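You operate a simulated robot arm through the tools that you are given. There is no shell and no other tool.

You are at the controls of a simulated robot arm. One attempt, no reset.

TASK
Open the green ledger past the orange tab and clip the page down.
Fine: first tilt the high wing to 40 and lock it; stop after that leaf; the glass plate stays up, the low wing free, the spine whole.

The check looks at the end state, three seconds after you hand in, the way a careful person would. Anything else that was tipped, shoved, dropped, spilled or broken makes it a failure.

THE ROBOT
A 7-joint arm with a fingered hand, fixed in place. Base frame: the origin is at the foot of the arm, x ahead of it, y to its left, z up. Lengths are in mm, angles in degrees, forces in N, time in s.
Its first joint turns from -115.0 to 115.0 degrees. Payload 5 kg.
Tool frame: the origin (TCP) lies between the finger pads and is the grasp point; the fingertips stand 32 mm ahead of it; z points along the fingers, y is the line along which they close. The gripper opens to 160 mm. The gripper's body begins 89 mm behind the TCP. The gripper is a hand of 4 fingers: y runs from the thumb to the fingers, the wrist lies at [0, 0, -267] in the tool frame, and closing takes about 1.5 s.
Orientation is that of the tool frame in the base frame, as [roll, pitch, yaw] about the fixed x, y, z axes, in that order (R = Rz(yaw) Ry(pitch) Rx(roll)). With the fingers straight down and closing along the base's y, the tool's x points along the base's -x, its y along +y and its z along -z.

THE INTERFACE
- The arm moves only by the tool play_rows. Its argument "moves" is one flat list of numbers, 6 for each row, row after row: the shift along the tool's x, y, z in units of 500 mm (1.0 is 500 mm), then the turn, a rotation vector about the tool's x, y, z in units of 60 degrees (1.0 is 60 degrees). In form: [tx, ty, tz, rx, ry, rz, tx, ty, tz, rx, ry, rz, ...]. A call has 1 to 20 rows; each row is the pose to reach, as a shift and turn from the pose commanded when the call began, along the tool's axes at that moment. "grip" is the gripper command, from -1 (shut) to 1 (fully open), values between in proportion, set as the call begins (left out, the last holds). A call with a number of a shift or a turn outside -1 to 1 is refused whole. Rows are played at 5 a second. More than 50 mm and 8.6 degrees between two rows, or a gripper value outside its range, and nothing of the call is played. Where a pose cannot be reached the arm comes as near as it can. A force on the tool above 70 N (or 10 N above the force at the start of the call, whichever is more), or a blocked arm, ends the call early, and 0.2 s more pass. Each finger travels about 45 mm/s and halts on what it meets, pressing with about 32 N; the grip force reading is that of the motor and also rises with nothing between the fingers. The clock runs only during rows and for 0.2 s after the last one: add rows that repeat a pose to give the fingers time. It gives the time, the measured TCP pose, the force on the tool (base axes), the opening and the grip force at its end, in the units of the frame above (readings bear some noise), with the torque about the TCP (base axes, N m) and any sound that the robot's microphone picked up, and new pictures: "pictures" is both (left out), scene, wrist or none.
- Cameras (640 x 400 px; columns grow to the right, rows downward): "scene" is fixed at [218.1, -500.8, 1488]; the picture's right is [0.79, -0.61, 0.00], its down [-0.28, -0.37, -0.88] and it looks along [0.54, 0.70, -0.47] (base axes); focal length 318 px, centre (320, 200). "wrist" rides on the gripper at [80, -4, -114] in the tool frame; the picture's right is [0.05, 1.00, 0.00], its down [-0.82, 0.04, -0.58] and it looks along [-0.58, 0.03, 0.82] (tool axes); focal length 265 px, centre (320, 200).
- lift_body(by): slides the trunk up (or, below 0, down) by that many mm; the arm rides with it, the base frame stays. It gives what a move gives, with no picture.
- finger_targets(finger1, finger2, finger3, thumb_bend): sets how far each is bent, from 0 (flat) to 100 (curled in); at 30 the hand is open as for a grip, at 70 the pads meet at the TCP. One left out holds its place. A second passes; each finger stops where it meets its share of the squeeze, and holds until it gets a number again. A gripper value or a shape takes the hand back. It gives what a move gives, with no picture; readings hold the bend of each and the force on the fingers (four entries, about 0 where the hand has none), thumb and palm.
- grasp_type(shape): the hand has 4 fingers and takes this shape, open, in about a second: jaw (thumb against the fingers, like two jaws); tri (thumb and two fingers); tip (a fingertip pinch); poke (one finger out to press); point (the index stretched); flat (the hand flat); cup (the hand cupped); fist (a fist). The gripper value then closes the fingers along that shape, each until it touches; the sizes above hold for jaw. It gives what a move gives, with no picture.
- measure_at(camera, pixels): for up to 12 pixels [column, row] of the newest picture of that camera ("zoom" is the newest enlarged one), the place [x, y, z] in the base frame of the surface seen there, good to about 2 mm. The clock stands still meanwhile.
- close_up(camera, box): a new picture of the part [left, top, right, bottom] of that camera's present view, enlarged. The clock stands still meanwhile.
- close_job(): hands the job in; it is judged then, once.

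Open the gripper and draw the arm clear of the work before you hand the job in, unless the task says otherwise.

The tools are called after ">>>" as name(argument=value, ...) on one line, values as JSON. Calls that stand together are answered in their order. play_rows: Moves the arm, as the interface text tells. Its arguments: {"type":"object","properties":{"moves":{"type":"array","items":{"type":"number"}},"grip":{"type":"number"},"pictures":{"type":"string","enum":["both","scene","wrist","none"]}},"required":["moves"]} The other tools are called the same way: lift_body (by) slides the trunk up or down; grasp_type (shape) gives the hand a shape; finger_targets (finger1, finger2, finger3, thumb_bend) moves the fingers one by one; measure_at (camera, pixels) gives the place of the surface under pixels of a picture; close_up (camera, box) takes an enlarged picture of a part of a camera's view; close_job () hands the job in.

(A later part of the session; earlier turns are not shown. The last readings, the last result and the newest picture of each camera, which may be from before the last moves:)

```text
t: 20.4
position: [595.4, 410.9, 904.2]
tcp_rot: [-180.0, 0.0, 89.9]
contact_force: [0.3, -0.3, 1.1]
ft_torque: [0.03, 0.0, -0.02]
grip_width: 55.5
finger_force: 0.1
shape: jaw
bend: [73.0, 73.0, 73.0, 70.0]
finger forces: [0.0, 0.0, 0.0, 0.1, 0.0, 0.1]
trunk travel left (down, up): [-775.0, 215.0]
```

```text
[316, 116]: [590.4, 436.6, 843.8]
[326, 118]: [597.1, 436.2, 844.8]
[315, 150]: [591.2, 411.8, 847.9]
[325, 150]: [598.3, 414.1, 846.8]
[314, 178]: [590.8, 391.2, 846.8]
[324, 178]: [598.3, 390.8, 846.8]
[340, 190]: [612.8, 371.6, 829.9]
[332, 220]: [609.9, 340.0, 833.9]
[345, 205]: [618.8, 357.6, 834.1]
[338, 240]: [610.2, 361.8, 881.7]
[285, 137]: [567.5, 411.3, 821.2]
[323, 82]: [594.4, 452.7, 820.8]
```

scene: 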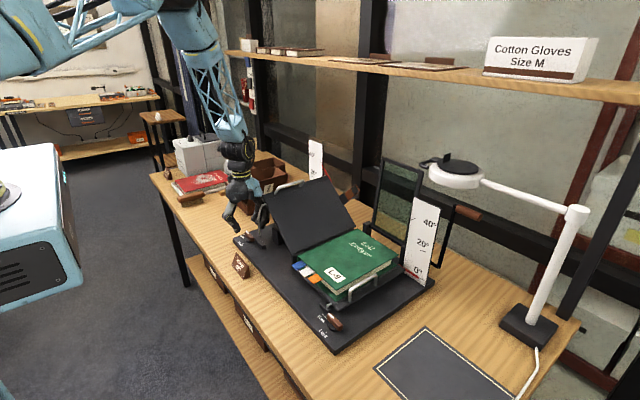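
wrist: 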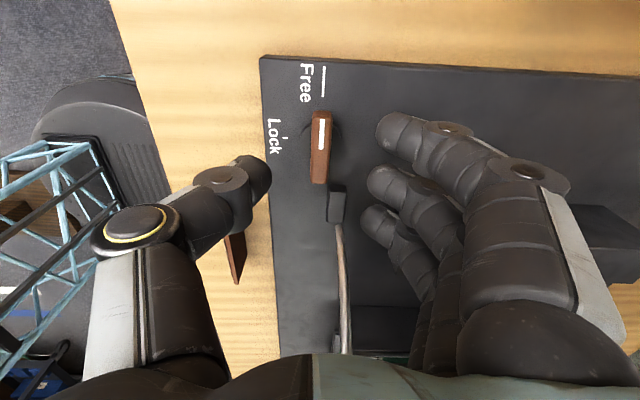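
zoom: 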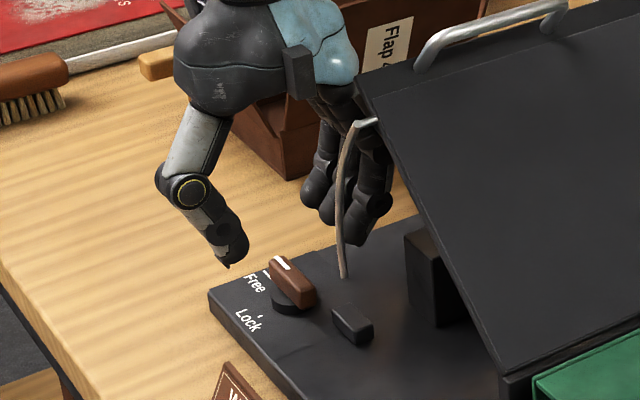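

The bar's axis is near (594.4, 411.5), top z≈847. I shift 5 mm in +y (to stay clear of the small block) and lower to z≈862, then close on the bar.

>>> play_rows(moves=[0.005, -0.001, 0.02, 0, 0, 0, 0.01, -0.002, 0.04, 0, 0, 0, 0.01, -0.002, 0.06, 0, 0, 0, 0.01, -0.002, 0.075, 0, 0, 0, 0.01, -0.002, 0.084, 0, 0, 0, 0.01, -0.002, 0.084, 0, 0, 0], pictures="both")

>>> close_up(camera="scene", box=[210, 180, 300, 260])

```text
t: 21.8
position: [590.7, 417.2, 862.6]
tcp_rot: [180.0, 0.1, 90.1]
contact_force: [0.0, -0.3, 0.4]
ft_torque: [-0.01, -0.01, 0.01]
grip_width: 55.5
finger_force: 0.1
shape: jaw
bend: [73.0, 73.0, 73.0, 70.0]
finger forces: [0.0, 0.0, 0.0, 0.0, 0.0, 0.0]
trunk travel left (down, up): [-775.0, 215.0]
```

scene: 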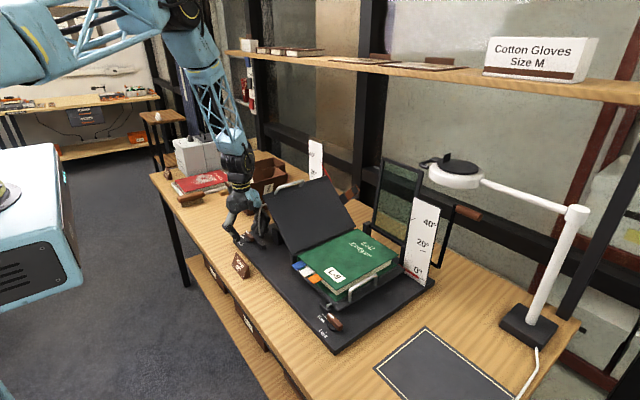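
wrist: 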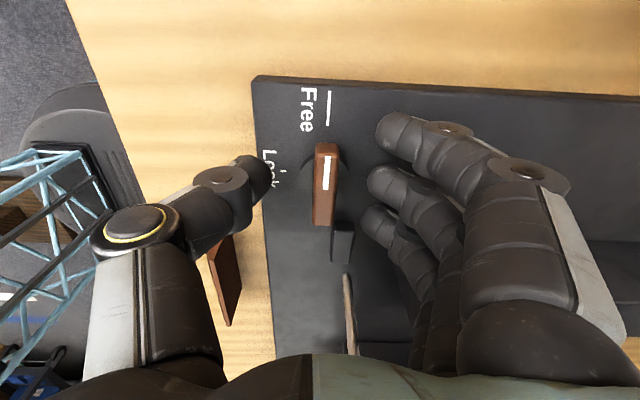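

```text
5.00 times, centred on (255, 220) of scene
```

zoom: 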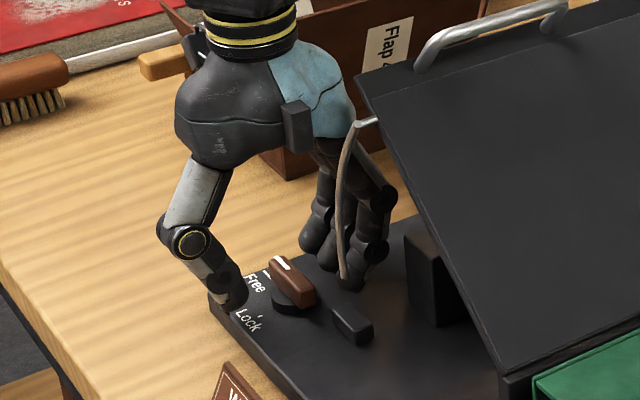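

I check the clearance of the lowest finger (wrist (372,220)) to the small block (342,235).

>>> measure_at(camera="wrist", pixels=[[365, 215], [372, 228], [380, 235], [375, 180], [385, 130], [262, 175], [340, 226], [350, 228], [342, 245], [318, 150], [333, 150], [325, 220]])

```text
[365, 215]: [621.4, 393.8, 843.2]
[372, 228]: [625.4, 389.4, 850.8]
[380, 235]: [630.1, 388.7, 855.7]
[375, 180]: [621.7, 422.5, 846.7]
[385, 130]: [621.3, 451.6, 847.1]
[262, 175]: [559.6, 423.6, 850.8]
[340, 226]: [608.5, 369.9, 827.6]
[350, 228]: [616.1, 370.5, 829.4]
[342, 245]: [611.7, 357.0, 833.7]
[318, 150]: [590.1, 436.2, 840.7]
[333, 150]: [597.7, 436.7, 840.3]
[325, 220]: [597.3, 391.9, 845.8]
```

The lowest finger clears the block by about 8 mm. I shift 3 mm in +x to centre on the bar and close the fingers.

>>> play_rows(moves=[0, 0.003, 0, 0, 0, 0, 0, 0.006, 0, 0, 0, 0, 0, 0.006, 0, 0, 0, 0, 0, 0.006, 0, 0, 0, 0, 0, 0.006, 0, 0, 0, 0, 0, 0.006, 0, 0, 0, 0, 0, 0.006, 0, 0, 0, 0], grip=-1, pictures="both")

>>> close_up(camera="scene", box=[210, 180, 300, 260])

```text
t: 23.4
position: [592.9, 417.4, 863.1]
tcp_rot: [-180.0, 0.0, 90.0]
contact_force: [-2.7, 0.3, 0.8]
ft_torque: [-0.02, -0.31, 0.33]
grip_width: 5.3
finger_force: 31.8
shape: jaw
bend: [69.0, 71.0, 71.0, 70.0]
finger forces: [0.1, 14.8, 10.0, 0.0, 25.8, 0.0]
trunk travel left (down, up): [-775.0, 215.0]
```

scene: 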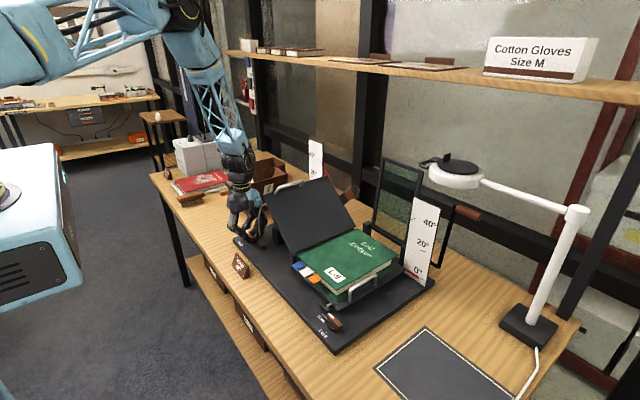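
wrist: 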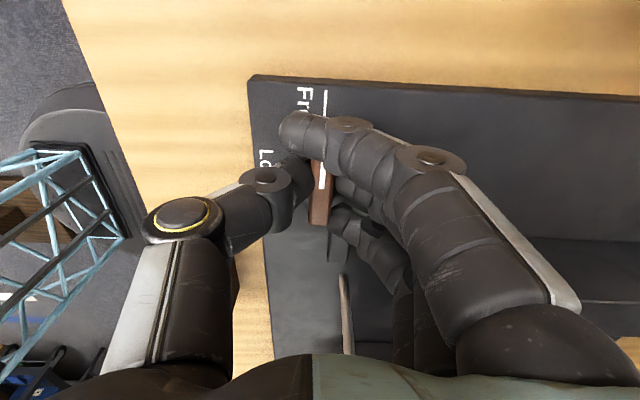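

```text
5.00 times, centred on (255, 220) of scene
```

zoom: 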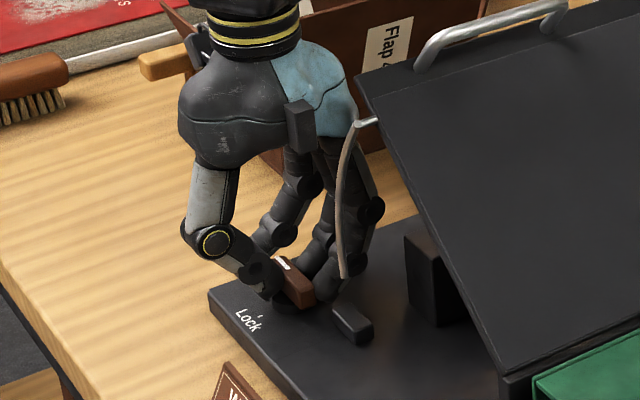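

The bar is gripped (middle and lower finger against the thumb, ≈26 N). I turn it counter-clockwise seen from above, first 45°.

>>> play_rows(moves=[0, -0.0008, 0, 0, 0, -0.0833, -0.0001, -0.0016, 0, 0, 0, -0.1667, -0.0003, -0.0023, 0, 0, 0, -0.25, -0.0005, -0.0031, 0, 0, 0, -0.3333, -0.0008, -0.0038, 0, 0, 0, -0.4167, -0.0012, -0.0045, 0, 0, 0, -0.5, -0.0016, -0.0052, 0, 0, 0, -0.5833, -0.0021, -0.0058, 0, 0, 0, -0.6667, -0.0026, -0.0064, 0, 0, 0, -0.75], pictures="both")

>>> close_up(camera="scene", box=[210, 180, 300, 260])

```text
t: 25.4
position: [589.3, 414.2, 862.0]
tcp_rot: [-179.9, 0.0, 135.1]
contact_force: [-20.9, 0.1, -9.1]
ft_torque: [0.12, 0.41, -0.1]
grip_width: 3.4
finger_force: 32.4
shape: jaw
bend: [69.0, 71.0, 71.0, 70.0]
finger forces: [0.0, 11.0, 5.8, 0.0, 34.6, 0.0]
trunk travel left (down, up): [-775.0, 215.0]
```

scene: 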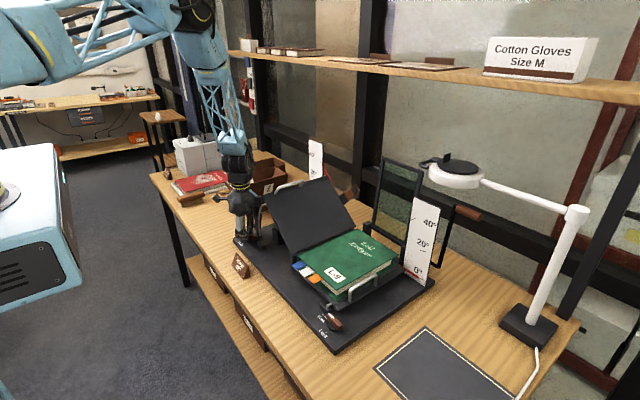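
wrist: 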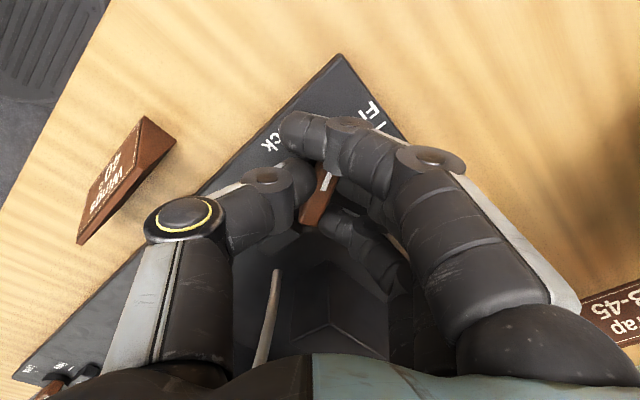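

```text
5.00 times, centred on (255, 220) of scene
```

zoom: 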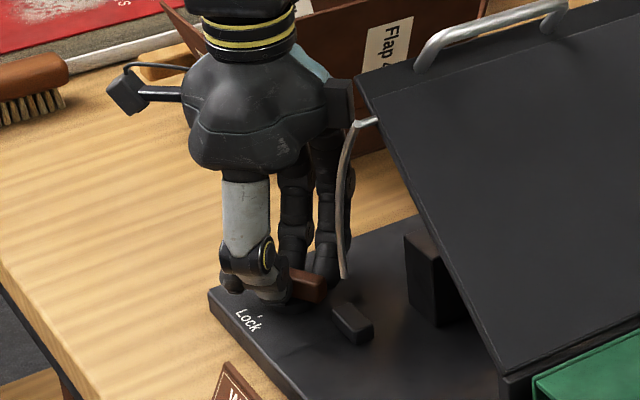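

The knob is turning with some slip in the grip. I continue with another 45°.

>>> play_rows(moves=[0, -0.0008, 0, 0, 0, -0.0833, -0.0001, -0.0016, 0, 0, 0, -0.1667, -0.0003, -0.0023, 0, 0, 0, -0.25, -0.0005, -0.0031, 0, 0, 0, -0.3333, -0.0008, -0.0038, 0, 0, 0, -0.4167, -0.0012, -0.0045, 0, 0, 0, -0.5, -0.0016, -0.0052, 0, 0, 0, -0.5833, -0.0021, -0.0058, 0, 0, 0, -0.6667, -0.0026, -0.0064, 0, 0, 0, -0.75], pictures="both")

>>> close_up(camera="scene", box=[210, 180, 300, 260])

```text
t: 27.4
position: [588.4, 411.2, 861.8]
tcp_rot: [-179.8, -0.1, -179.8]
contact_force: [-29.7, -15.4, -10.4]
ft_torque: [-0.2, 0.67, -0.13]
grip_width: 3.4
finger_force: 31.7
shape: jaw
bend: [69.0, 71.0, 71.0, 70.0]
finger forces: [0.0, 10.0, 4.9, 0.1, 37.1, 0.0]
trunk travel left (down, up): [-775.0, 215.0]
```

scene: 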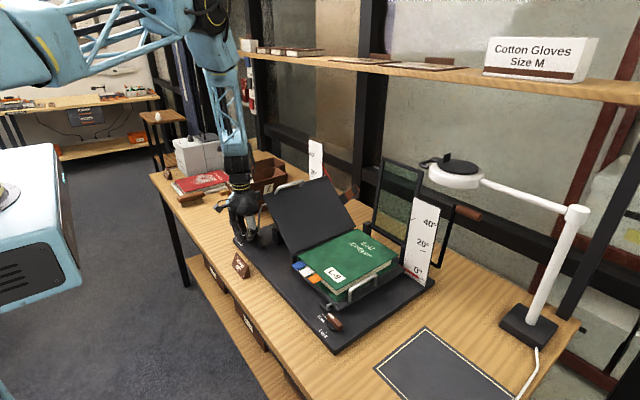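
wrist: 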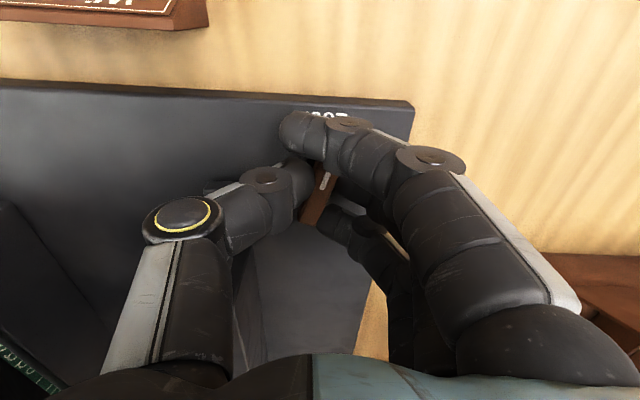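

```text
5.00 times, centred on (255, 220) of scene
```

zoom: 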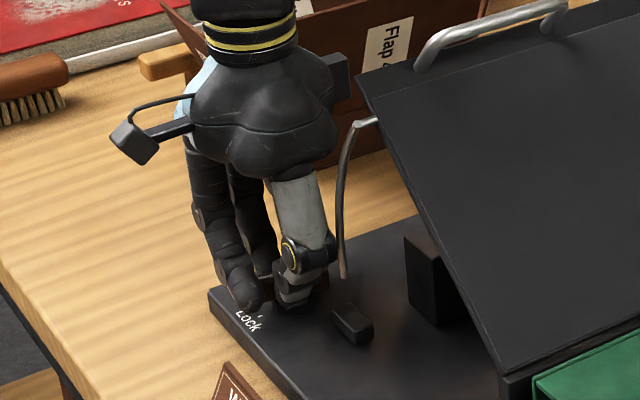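

The bar lags the hand by about 20°, so I turn about 26° further with a small shift to relieve the side force, and check.

>>> play_rows(moves=[0.001, -0.001, 0, 0, 0, -0.0833, 0.002, -0.002, 0, 0, 0, -0.1667, 0.003, -0.003, 0, 0, 0, -0.25, 0.004, -0.004, 0, 0, 0, -0.3333, 0.005, -0.005, 0, 0, 0, -0.4333, 0.005, -0.005, 0, 0, 0, -0.4333], pictures="both")

>>> close_up(camera="scene", box=[210, 180, 300, 260])

```text
t: 28.8
position: [587.3, 408.0, 865.3]
tcp_rot: [-180.0, 0.0, -154.0]
contact_force: [-12.6, -23.2, -14.0]
ft_torque: [-0.37, 0.31, -0.66]
grip_width: 2.9
finger_force: 32.0
shape: jaw
bend: [69.0, 71.0, 72.0, 70.0]
finger forces: [0.0, 18.2, 2.9, 0.1, 43.8, 0.0]
trunk travel left (down, up): [-775.0, 215.0]
```

scene: 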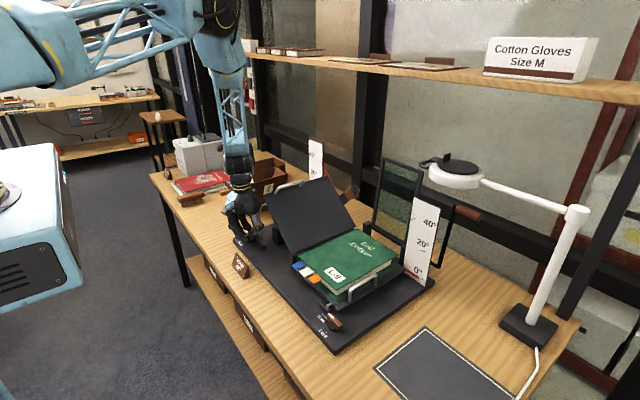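
wrist: 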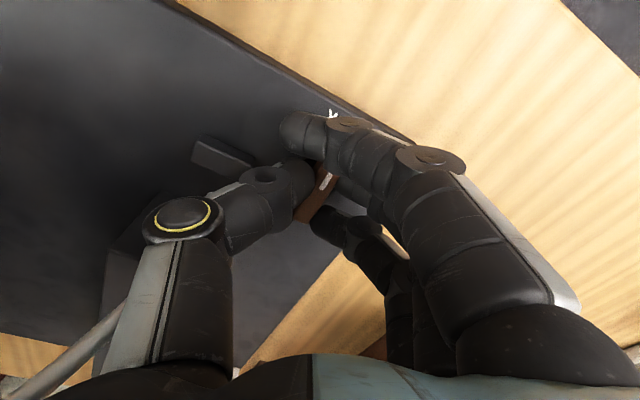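

```text
5.00 times, centred on (255, 220) of scene
```

zoom: 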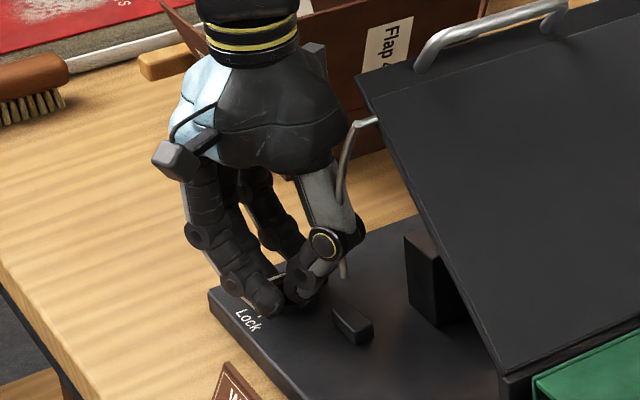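

The bar now appears turned close to 90° (torque about z rising suggests a stop). Before releasing I check how near the thumb is to the hanging rod.

>>> measure_at(camera="wrist", pixels=[[120, 320], [90, 340], [60, 370], [150, 300], [180, 215], [230, 230], [300, 215], [330, 180], [210, 160], [240, 160], [130, 340], [270, 165]])

>>> close_up(camera="wrist", box=[240, 100, 400, 250])

>>> close_up(camera="scene", box=[240, 200, 290, 250])

```text
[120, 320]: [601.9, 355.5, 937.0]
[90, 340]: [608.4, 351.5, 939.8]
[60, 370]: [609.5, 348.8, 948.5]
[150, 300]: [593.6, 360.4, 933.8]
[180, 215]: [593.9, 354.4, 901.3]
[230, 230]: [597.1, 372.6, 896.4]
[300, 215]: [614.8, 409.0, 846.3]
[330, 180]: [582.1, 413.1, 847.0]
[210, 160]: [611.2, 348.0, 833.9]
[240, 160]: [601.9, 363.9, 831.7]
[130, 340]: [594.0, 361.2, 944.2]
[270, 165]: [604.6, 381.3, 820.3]
```

```text
2.67 times, centred on (320, 175) of wrist
```

zoom: 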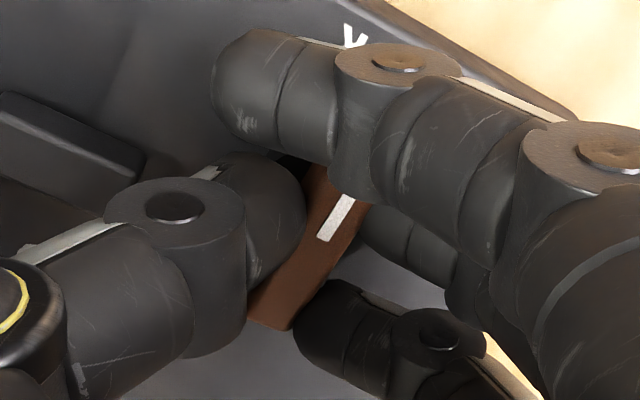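

```text
8.00 times, centred on (265, 225) of scene
```

zoom: 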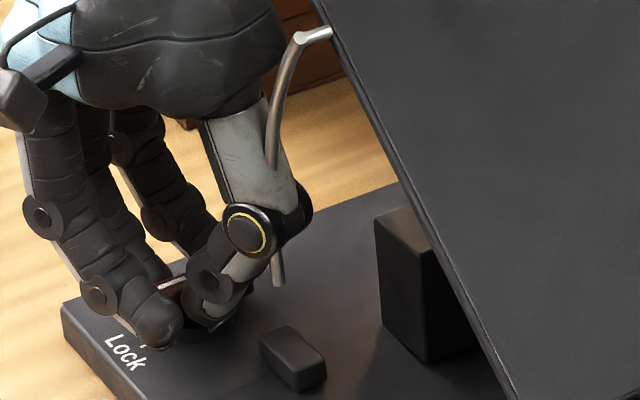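

The bar's ends measure (615,409) and (582,413), nearly along x, so it is close to Lock. I measure the white mark's direction exactly.

>>> measure_at(camera="wrist", pixels=[[321, 189], [330, 175], [295, 218], [308, 221], [304, 210], [314, 210], [312, 200], [322, 200], [316, 190], [327, 192]])

```text
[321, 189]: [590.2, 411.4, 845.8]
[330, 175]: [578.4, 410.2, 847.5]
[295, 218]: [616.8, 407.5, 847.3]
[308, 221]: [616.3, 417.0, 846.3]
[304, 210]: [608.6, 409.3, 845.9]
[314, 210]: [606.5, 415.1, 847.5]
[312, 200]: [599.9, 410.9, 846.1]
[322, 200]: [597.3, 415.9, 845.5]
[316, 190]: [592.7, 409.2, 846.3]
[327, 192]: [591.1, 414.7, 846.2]
```

The mark points along −x (toward Lock), about 90–93° turned. I open the fingers a little and lift straight up.

>>> play_rows(moves=[0, 0, 0, 0, 0, 0, 0, 0, 0, 0, 0, 0, 0, 0, 0, 0, 0, 0, 0, 0, 0, 0, 0, 0], grip=-0.55, pictures="wrist")

>>> close_up(camera="scene", box=[240, 200, 290, 250])

```text
t: 29.8
position: [587.4, 409.6, 862.8]
tcp_rot: [179.9, 0.1, -154.0]
contact_force: [0.1, -0.2, 0.8]
ft_torque: [0.03, -0.01, -0.01]
grip_width: 35.6
finger_force: 0.0
shape: jaw
bend: [73.0, 73.0, 73.0, 70.0]
finger forces: [0.0, 0.0, 0.0, 0.0, 0.0, 0.0]
trunk travel left (down, up): [-775.0, 215.0]
```

wrist: 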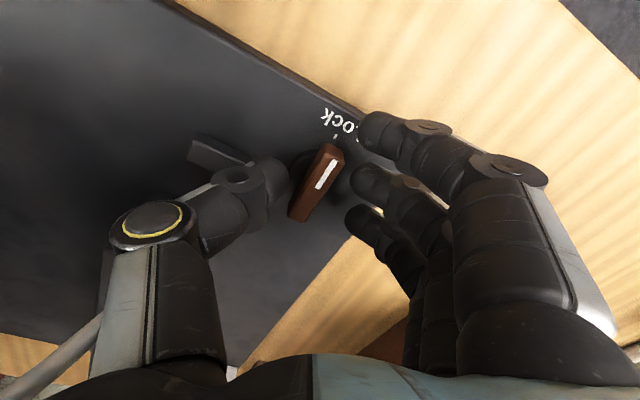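

```text
8.00 times, centred on (265, 225) of scene
```

zoom: 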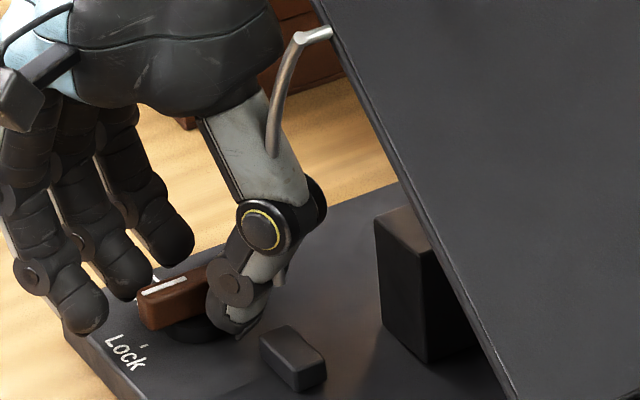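

The hand is free of the knob. I check the mark against the Lock tick.

>>> close_up(camera="wrist", box=[270, 90, 390, 230])

>>> measure_at(camera="wrist", pixels=[[319, 186], [333, 163], [336, 136], [292, 212], [304, 219], [322, 148], [340, 155], [305, 185], [330, 190]])

```text
2.86 times, centred on (330, 160) of wrist
```

zoom: 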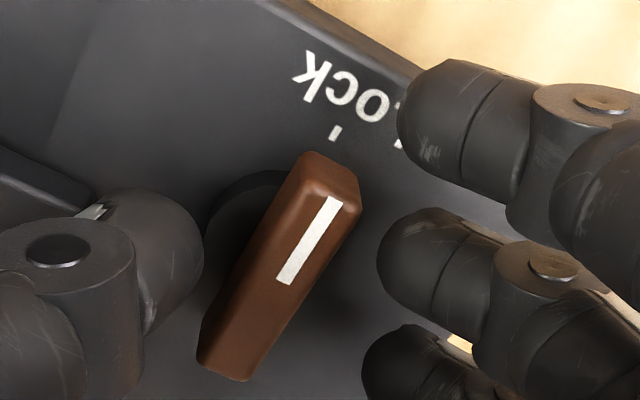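

```text
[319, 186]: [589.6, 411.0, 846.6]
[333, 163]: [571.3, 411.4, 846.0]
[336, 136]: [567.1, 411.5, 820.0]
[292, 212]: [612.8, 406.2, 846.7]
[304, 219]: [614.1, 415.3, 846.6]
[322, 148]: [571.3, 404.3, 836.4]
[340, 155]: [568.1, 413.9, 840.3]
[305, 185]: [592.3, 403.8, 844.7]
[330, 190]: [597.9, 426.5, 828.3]
```

The knob is at Lock: mark (571,411) points to the tick (567,411). I lift the hand clear.

>>> play_rows(moves=[0, 0, -0.03, 0, 0, 0, 0, 0, -0.07, 0, 0, 0, 0, 0, -0.13, 0, 0, 0, 0, 0, -0.21, 0, 0, 0, 0, 0, -0.3, 0, 0, 0, 0, 0, -0.39, 0, 0, 0, 0, 0, -0.48, 0, 0, 0, 0, 0, -0.56, 0, 0, 0, 0, 0, -0.56, 0, 0, 0], pictures="both")

>>> close_up(camera="scene", box=[220, 130, 420, 320])

```text
t: 31.8
position: [586.2, 407.8, 1142.1]
tcp_rot: [-179.9, -0.1, -154.1]
contact_force: [0.1, -0.1, -0.5]
ft_torque: [0.01, 0.05, 0.02]
grip_width: 35.5
finger_force: 0.0
shape: jaw
bend: [73.0, 73.0, 73.0, 70.0]
finger forces: [0.0, 0.0, 0.0, 0.0, 0.0, 0.1]
trunk travel left (down, up): [-775.0, 215.0]
```

scene: 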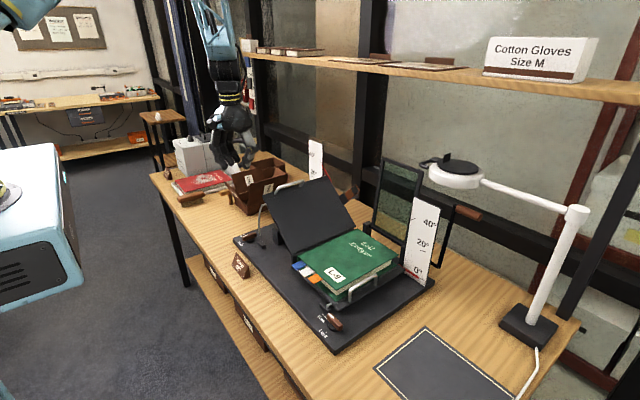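
wrist: 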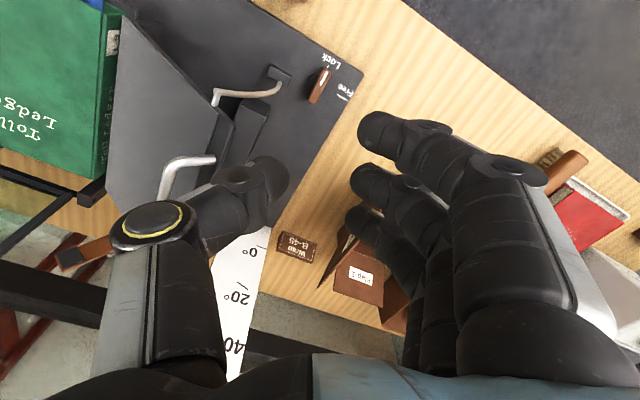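

```text
2.11 times, centred on (320, 225) of scene
```

zoom: 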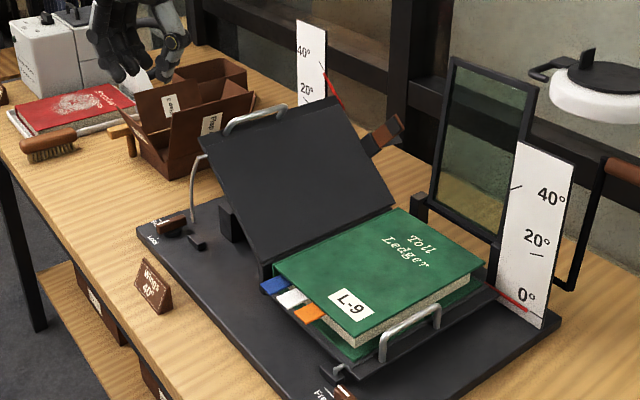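

Wing and knob look right. Now I inspect the ledger's tabs and fore-edge closely.

>>> close_up(camera="scene", box=[288, 255, 348, 300])

>>> measure_at(camera="zoom", pixels=[[75, 85], [40, 75], [120, 70], [150, 130], [110, 125], [170, 110], [200, 175], [240, 190], [280, 200], [260, 170], [235, 210], [245, 225]])

>>> measure_at(camera="scene", pixels=[[300, 218], [322, 190], [341, 218], [282, 195], [325, 180], [360, 228], [380, 240], [396, 255], [370, 262], [345, 292], [352, 278], [385, 268]])

```text
8.89 times, centred on (318, 278) of scene
```

zoom: 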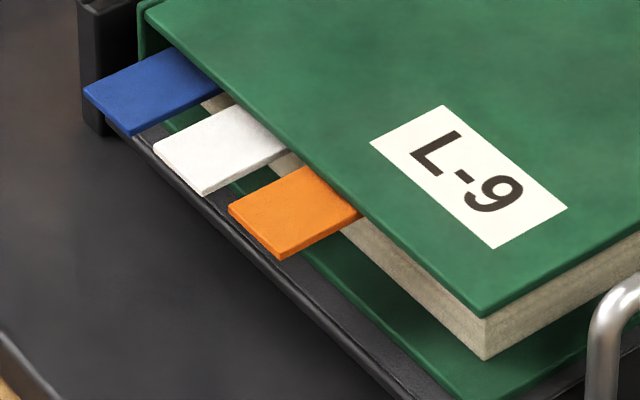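

```text
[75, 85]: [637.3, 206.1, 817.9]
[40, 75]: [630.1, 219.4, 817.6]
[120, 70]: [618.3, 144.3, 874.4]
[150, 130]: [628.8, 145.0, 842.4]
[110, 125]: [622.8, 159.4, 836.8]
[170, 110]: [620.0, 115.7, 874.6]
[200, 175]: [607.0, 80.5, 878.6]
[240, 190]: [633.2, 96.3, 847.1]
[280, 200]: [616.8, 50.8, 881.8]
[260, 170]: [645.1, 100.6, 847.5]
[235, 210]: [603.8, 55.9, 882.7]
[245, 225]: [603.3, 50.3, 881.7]
```

```text
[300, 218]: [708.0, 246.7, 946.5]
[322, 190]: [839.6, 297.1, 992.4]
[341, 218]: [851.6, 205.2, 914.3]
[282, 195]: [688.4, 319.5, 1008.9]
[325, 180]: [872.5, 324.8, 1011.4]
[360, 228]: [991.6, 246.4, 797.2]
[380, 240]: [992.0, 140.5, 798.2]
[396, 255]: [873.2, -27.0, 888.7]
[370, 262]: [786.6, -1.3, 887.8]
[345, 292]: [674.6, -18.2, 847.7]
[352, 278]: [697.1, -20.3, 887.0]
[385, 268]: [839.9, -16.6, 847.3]
```

The wing measures ≈39.7°, and the orange tab lies just under the cover at (602–632, ~36–60, z≈882). I move the hand in front of the book, untwisting the wrist, to prepare a finger for the tab.

>>> play_rows(moves=[0.0434, -0.0651, -0.0082, 0, 0, 0.0481, 0.0867, -0.1303, -0.0164, 0, 0, 0.0963, 0.1301, -0.1954, -0.0247, 0, 0, 0.1444, 0.1735, -0.2606, -0.0329, 0, 0, 0.1926, 0.2168, -0.3257, -0.0411, 0, 0, 0.2407, 0.2602, -0.3909, -0.0493, 0, 0, 0.2889, 0.3036, -0.456, -0.0576, 0, 0, 0.337, 0.3469, -0.5212, -0.0658, 0, 0, 0.3852, 0.3903, -0.5863, -0.074, 0, 0, 0.4333, 0.3903, -0.5863, -0.074, 0, 0, 0.4333], pictures="none")

>>> play_rows(moves=[0, 0, 0, 0, -0.1, 0, 0, 0, 0, 0, -0.2, 0, 0, 0, 0, 0, -0.3, 0, 0, 0, 0, 0, -0.4, 0, 0, 0, 0, 0, -0.5, 0, 0, 0, 0, 0, -0.6, 0, 0, 0, 0, 0, -0.7, 0, 0, 0, 0, 0, -0.8, 0, 0, 0, 0, 0, -0.9, 0, 0, 0, 0, 0, -1.0, 0, 0, 0, 0, 0, -1.0, 0], pictures="both")

```text
t: 34.0
position: [540.6, 60.9, 1180.8]
tcp_rot: [-180.0, 0.0, -180.0]
contact_force: [-1.1, 0.8, -0.4]
ft_torque: [0.0, 0.01, -0.01]
grip_width: 36.0
finger_force: 0.1
shape: jaw
bend: [73.0, 73.0, 73.0, 70.0]
finger forces: [0.0, 0.0, 0.0, 0.0, 0.1, 0.0]
trunk travel left (down, up): [-775.0, 215.0]
```

```text
t: 36.4
position: [615.4, 78.1, 1149.2]
tcp_rot: [180.0, 60.1, 180.0]
contact_force: [-0.5, -0.3, 0.0]
ft_torque: [0.0, -0.04, 0.01]
grip_width: 36.2
finger_force: 0.1
shape: jaw
bend: [73.0, 73.0, 73.0, 70.0]
finger forces: [0.0, 0.0, 0.0, 0.0, 0.0, 0.0]
out of reach, approached as far as the arm can: row 5, 6, 7, 8, 9, 10, 11
trunk travel left (down, up): [-775.0, 215.0]
```

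scene: 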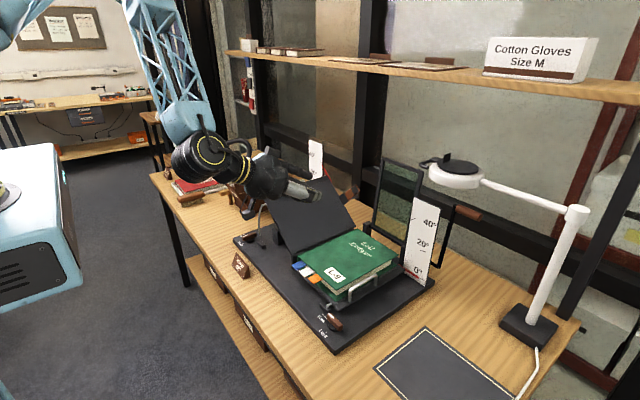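
wrist: 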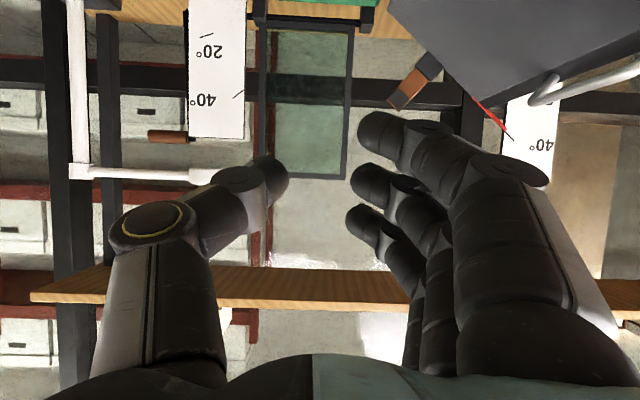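

The arm can't fold that far back with 60° pitch here (it stopped at x≈615). I try the poke shape here and look at where the fingertip lies.

>>> grasp_type(shape="poke")

>>> play_rows(moves=[0, 0, 0, 0, 0, 0], pictures="both")

>>> close_up(camera="scene", box=[160, 100, 360, 230])

```text
t: 37.3
position: [614.9, 80.5, 1149.4]
tcp_rot: [180.0, 60.1, -180.0]
contact_force: [-0.8, -0.7, -0.3]
ft_torque: [0.0, 0.05, 0.0]
grip_width: 0.0
finger_force: 0.0
shape: poke
bend: [100.0, 100.0, 100.0, 47.0]
finger forces: [0.0, 0.0, 0.0, 0.0, 0.0, 0.0]
trunk travel left (down, up): [-775.0, 215.0]
```

```text
t: 37.7
position: [614.6, 79.7, 1150.1]
tcp_rot: [-179.9, 60.0, 179.9]
contact_force: [-0.1, -0.2, -0.1]
ft_torque: [0.02, -0.01, -0.01]
grip_width: 0.2
finger_force: 0.1
shape: poke
bend: [100.0, 100.0, 100.0, 47.0]
finger forces: [0.1, 0.0, 0.0, 0.1, 0.1, 0.0]
trunk travel left (down, up): [-775.0, 215.0]
```

scene: 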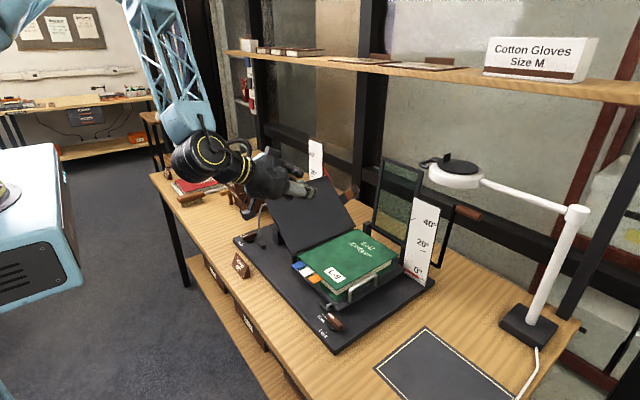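
wrist: 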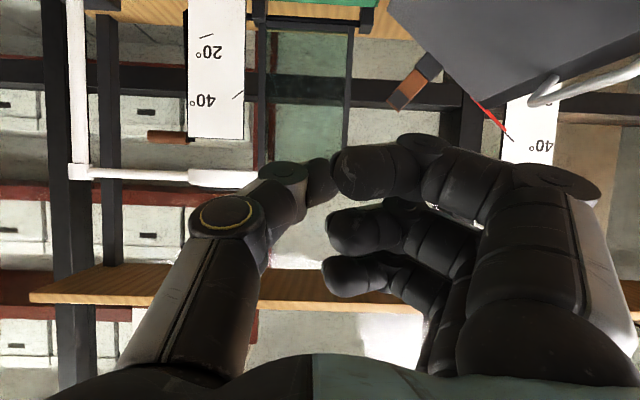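

```text
3.08 times, centred on (260, 165) of scene
```

zoom: 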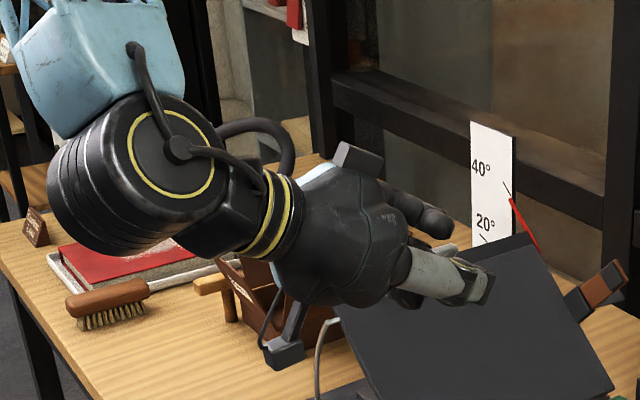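

In "poke" the thumb is the one out. I try "point" (index stretched) and look.

>>> grasp_type(shape="point")

>>> play_rows(moves=[0, 0, 0, 0, 0, 0], pictures="both")

>>> close_up(camera="scene", box=[160, 100, 360, 230])

```text
t: 38.6
position: [614.2, 79.5, 1149.8]
tcp_rot: [179.9, 60.0, -180.0]
contact_force: [0.1, 1.1, -0.2]
ft_torque: [0.01, -0.03, 0.01]
grip_width: 152.4
finger_force: 0.0
shape: point
bend: [30.0, 100.0, 100.0, 54.0]
finger forces: [0.1, 0.0, 0.0, 0.0, 0.1, 0.0]
trunk travel left (down, up): [-775.0, 215.0]
```

```text
t: 39.0
position: [614.0, 79.0, 1149.8]
tcp_rot: [-179.9, 59.9, 180.0]
contact_force: [0.1, 0.5, -0.8]
ft_torque: [0.02, 0.01, -0.01]
grip_width: 152.3
finger_force: 0.1
shape: point
bend: [30.0, 100.0, 100.0, 54.0]
finger forces: [0.1, 0.0, 0.0, 0.0, 0.0, 0.0]
trunk travel left (down, up): [-775.0, 215.0]
```

scene: 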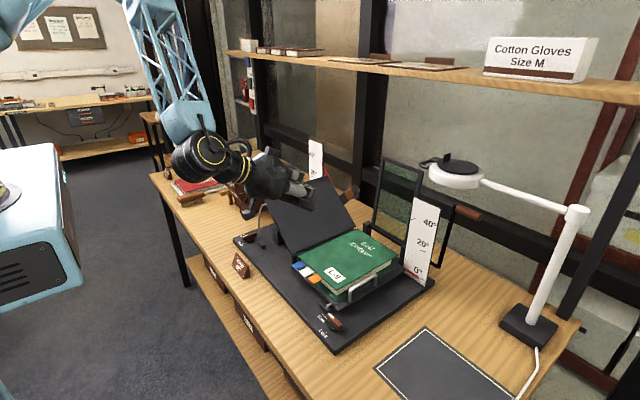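
wrist: 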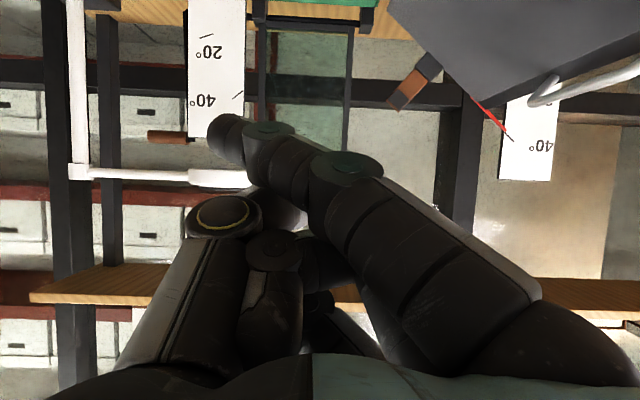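

```text
3.08 times, centred on (260, 165) of scene
```

zoom: 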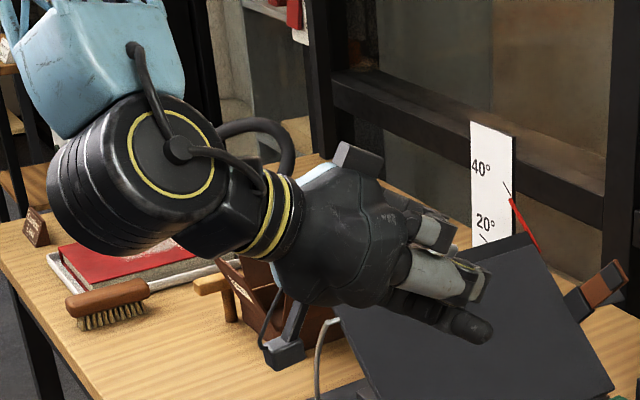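

The index finger sticks out lowest and most forward. I measure its tip in both views.

>>> measure_at(camera="zoom", pixels=[[485, 330], [470, 325], [440, 315], [460, 290], [420, 300], [430, 230], [300, 300], [280, 355]])

>>> measure_at(camera="wrist", pixels=[[215, 130], [230, 130], [270, 150], [300, 170], [350, 200], [225, 217], [270, 260], [345, 165]])

```text
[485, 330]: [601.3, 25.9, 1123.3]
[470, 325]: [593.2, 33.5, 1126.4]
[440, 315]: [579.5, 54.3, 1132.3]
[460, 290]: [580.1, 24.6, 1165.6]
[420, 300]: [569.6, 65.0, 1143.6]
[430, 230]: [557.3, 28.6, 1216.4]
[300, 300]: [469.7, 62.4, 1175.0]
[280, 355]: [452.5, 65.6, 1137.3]
```

```text
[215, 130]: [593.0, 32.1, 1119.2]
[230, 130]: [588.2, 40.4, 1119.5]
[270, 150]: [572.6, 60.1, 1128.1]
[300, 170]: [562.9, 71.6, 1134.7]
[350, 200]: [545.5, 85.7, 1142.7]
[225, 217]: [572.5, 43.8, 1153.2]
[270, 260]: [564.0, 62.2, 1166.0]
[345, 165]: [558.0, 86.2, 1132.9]
```

The index leans across the hand in this shape. I try straightening only finger 1 with the others curled to get a straight forward finger.

>>> finger_targets(finger1=20, finger2=100, finger3=100, thumb_bend=100)

>>> play_rows(moves=[0, 0, 0, 0, 0, 0], pictures="wrist")

>>> close_up(camera="scene", box=[160, 100, 360, 230])

```text
t: 40.0
position: [614.4, 78.8, 1149.3]
tcp_rot: [-180.0, 60.1, 180.0]
contact_force: [-1.2, -0.2, 0.2]
ft_torque: [-0.02, -0.01, 0.01]
grip_width: 75.4
finger_force: 0.0
shape: fingers
bend: [20.0, 100.0, 100.0, 92.0]
finger forces: [0.0, 0.1, 0.1, 0.1, 0.0, 0.0]
trunk travel left (down, up): [-775.0, 215.0]
```

```text
t: 40.4
position: [615.1, 79.1, 1150.8]
tcp_rot: [180.0, 59.9, 180.0]
contact_force: [0.4, -0.3, -0.9]
ft_torque: [0.03, 0.01, 0.02]
grip_width: 75.4
finger_force: 0.1
shape: fingers
bend: [20.0, 100.0, 100.0, 92.0]
finger forces: [0.0, 0.0, 0.1, 0.0, 0.0, 0.0]
trunk travel left (down, up): [-775.0, 215.0]
```

wrist: 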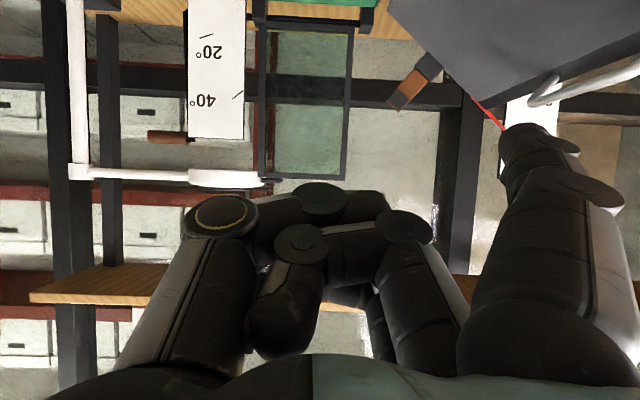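

```text
3.08 times, centred on (260, 165) of scene
```

zoom: 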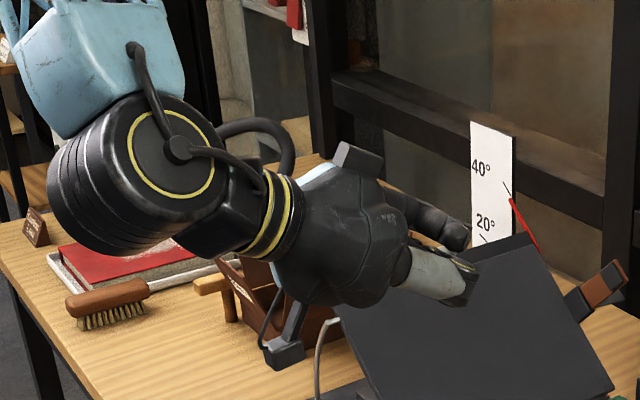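

Now finger 1 is straight and nearly parallel to the hand's axis. I measure its tip and shaft.

>>> measure_at(camera="wrist", pixels=[[512, 130], [520, 150], [530, 175], [545, 200], [550, 250], [550, 300], [500, 150], [510, 200], [320, 190], [225, 210]])

>>> measure_at(camera="zoom", pixels=[[462, 238], [455, 230], [440, 220], [420, 205], [465, 285], [450, 300], [400, 280]])

```text
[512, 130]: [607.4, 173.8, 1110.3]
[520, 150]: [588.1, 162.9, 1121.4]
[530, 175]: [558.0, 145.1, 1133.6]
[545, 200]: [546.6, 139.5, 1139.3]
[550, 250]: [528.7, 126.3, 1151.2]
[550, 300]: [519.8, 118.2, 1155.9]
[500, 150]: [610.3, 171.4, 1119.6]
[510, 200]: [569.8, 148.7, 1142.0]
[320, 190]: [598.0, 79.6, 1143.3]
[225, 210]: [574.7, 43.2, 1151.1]
```

```text
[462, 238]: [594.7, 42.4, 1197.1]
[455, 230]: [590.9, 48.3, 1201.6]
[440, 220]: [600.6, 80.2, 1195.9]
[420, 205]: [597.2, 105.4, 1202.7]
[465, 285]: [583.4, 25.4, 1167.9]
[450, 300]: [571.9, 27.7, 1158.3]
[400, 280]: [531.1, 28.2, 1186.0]
```

The finger leans outward about 28° at bend 20. I bend it to 45 so it points straight ahead, and measure again.

>>> finger_targets(finger1=45)

>>> play_rows(moves=[0, 0, 0, 0, 0, 0], pictures="wrist")

>>> close_up(camera="scene", box=[160, 100, 360, 230])

```text
t: 41.4
position: [614.7, 79.3, 1149.5]
tcp_rot: [180.0, 60.0, 179.9]
contact_force: [1.1, 0.9, 0.3]
ft_torque: [0.02, 0.0, 0.01]
grip_width: 49.1
finger_force: 0.1
shape: fingers
bend: [45.0, 100.0, 100.0, 92.0]
finger forces: [0.0, 0.0, 0.0, 0.1, 0.1, 0.0]
trunk travel left (down, up): [-775.0, 215.0]
```

```text
t: 41.8
position: [614.4, 79.2, 1149.7]
tcp_rot: [180.0, 60.0, 180.0]
contact_force: [0.4, 0.8, 0.4]
ft_torque: [0.01, 0.0, -0.01]
grip_width: 48.7
finger_force: 0.1
shape: fingers
bend: [45.0, 100.0, 100.0, 92.0]
finger forces: [0.1, 0.0, 0.0, 0.0, 0.0, 0.0]
trunk travel left (down, up): [-775.0, 215.0]
```

wrist: 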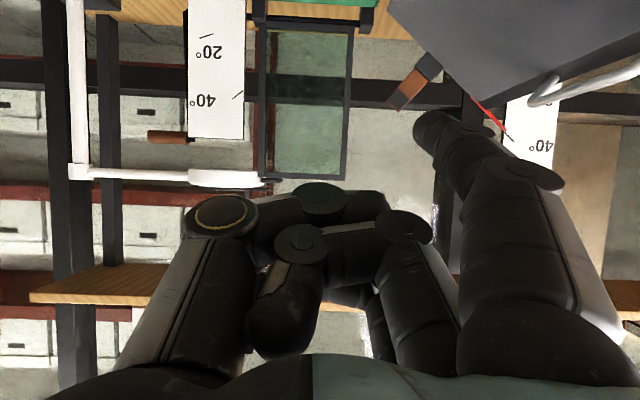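

```text
3.08 times, centred on (260, 165) of scene
```

zoom: 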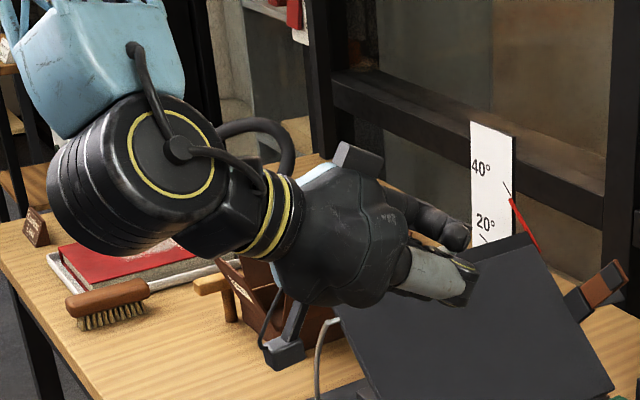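

>>> measure_at(camera="wrist", pixels=[[428, 118], [420, 130], [435, 125], [450, 145], [465, 125], [490, 165], [500, 230], [455, 180], [320, 195], [400, 220], [300, 245], [225, 215]])

```text
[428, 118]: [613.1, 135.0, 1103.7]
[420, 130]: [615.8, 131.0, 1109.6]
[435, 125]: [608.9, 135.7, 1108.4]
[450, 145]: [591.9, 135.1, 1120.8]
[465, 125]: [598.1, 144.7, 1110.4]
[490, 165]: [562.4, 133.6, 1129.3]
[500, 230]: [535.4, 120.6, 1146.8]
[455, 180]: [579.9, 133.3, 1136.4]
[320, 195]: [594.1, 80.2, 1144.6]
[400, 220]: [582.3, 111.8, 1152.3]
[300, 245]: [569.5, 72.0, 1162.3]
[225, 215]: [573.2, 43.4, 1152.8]
```

Finger 1's tip is about (29, 55, 27) in the tool frame, but the curled fingers would then sit above it. Finger 3 (upper side at this pitch) keeps the rest of the hand below, so I switch to it.

>>> finger_targets(finger1=100, finger3=45)

>>> play_rows(moves=[0, 0, 0, 0, 0, 0], pictures="wrist")

>>> close_up(camera="scene", box=[160, 100, 360, 230])

```text
t: 42.8
position: [614.7, 79.4, 1149.7]
tcp_rot: [-179.9, 60.0, 180.0]
contact_force: [-0.1, 0.1, -1.2]
ft_torque: [-0.01, 0.01, -0.02]
grip_width: 46.6
finger_force: 0.0
shape: fingers
bend: [100.0, 100.0, 45.0, 92.0]
finger forces: [0.0, 0.1, 0.1, 0.0, 0.0, 0.1]
trunk travel left (down, up): [-775.0, 215.0]
```

```text
t: 43.2
position: [614.8, 79.0, 1150.7]
tcp_rot: [-180.0, 60.0, -180.0]
contact_force: [0.5, -0.4, 0.0]
ft_torque: [0.01, -0.02, -0.02]
grip_width: 46.8
finger_force: 0.1
shape: fingers
bend: [100.0, 100.0, 45.0, 92.0]
finger forces: [0.0, 0.0, 0.1, 0.0, 0.0, 0.0]
trunk travel left (down, up): [-775.0, 215.0]
```

wrist: 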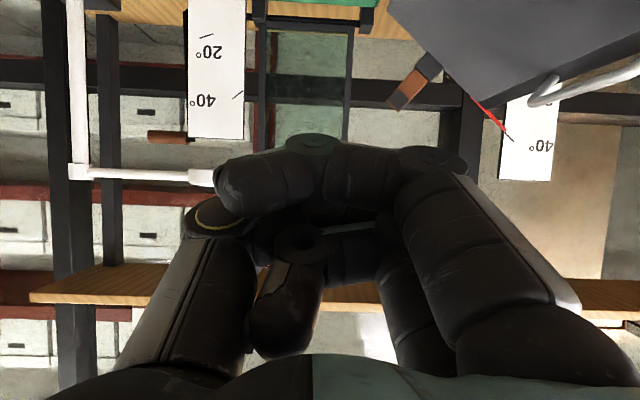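

```text
3.08 times, centred on (260, 165) of scene
```

zoom: 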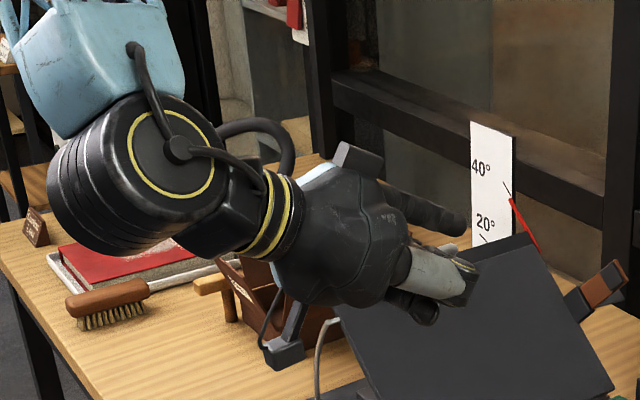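

I verify finger 3's tip from the scene zoom at (465,228).

>>> measure_at(camera="zoom", pixels=[[464, 228], [460, 220], [450, 215], [440, 230], [420, 205], [400, 200]])

```text
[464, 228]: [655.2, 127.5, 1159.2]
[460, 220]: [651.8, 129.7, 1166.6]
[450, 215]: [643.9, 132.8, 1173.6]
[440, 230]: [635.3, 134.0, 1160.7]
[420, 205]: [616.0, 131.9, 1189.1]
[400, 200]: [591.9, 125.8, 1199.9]
```

Finger 3's tip is at about (−29, 55, 32) in the tool frame. I move to a reachable pose in front of and above the book at 50° pitch and check what the command reference is.

>>> play_rows(moves=[0.042, -0.02, 0.0473, 0, 0.0278, 0, 0.0839, -0.04, 0.0946, 0, 0.0556, 0, 0.1259, -0.06, 0.142, 0, 0.0833, 0, 0.1679, -0.08, 0.1893, 0, 0.1111, 0, 0.2098, -0.1, 0.2366, 0, 0.1389, 0, 0.2518, -0.12, 0.2839, 0, 0.1667, 0, 0.2518, -0.12, 0.2839, 0, 0.1667, 0], pictures="both")

>>> measure_at(camera="scene", pixels=[[326, 308], [323, 304], [333, 305], [338, 318]])

```text
t: 44.8
position: [673.7, 22.5, 969.4]
tcp_rot: [-180.0, 50.0, -180.0]
contact_force: [-0.3, -0.5, 0.0]
ft_torque: [0.0, -0.01, 0.0]
grip_width: 46.9
finger_force: 0.1
shape: fingers
bend: [100.0, 100.0, 45.0, 92.0]
finger forces: [0.0, 0.1, 0.0, 0.0, 0.0, 0.0]
trunk travel left (down, up): [-775.0, 215.0]
```

scene: 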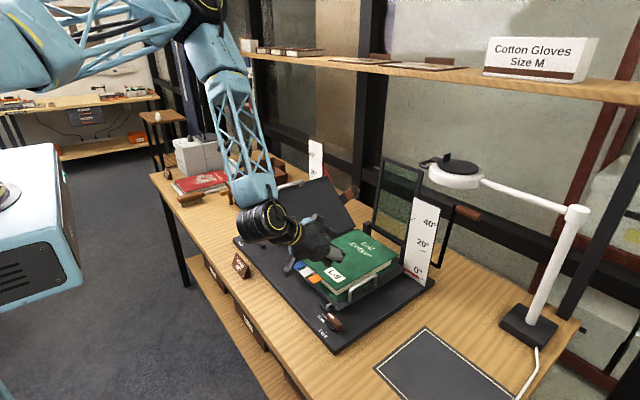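
wrist: 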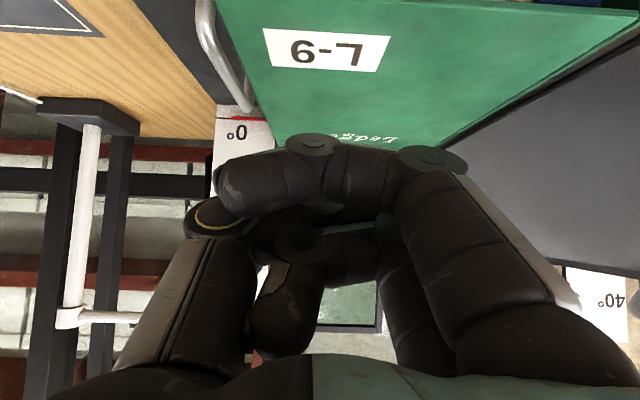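

```text
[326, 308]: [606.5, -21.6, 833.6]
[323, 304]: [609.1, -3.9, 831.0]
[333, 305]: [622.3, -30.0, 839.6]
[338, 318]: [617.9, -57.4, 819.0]
```

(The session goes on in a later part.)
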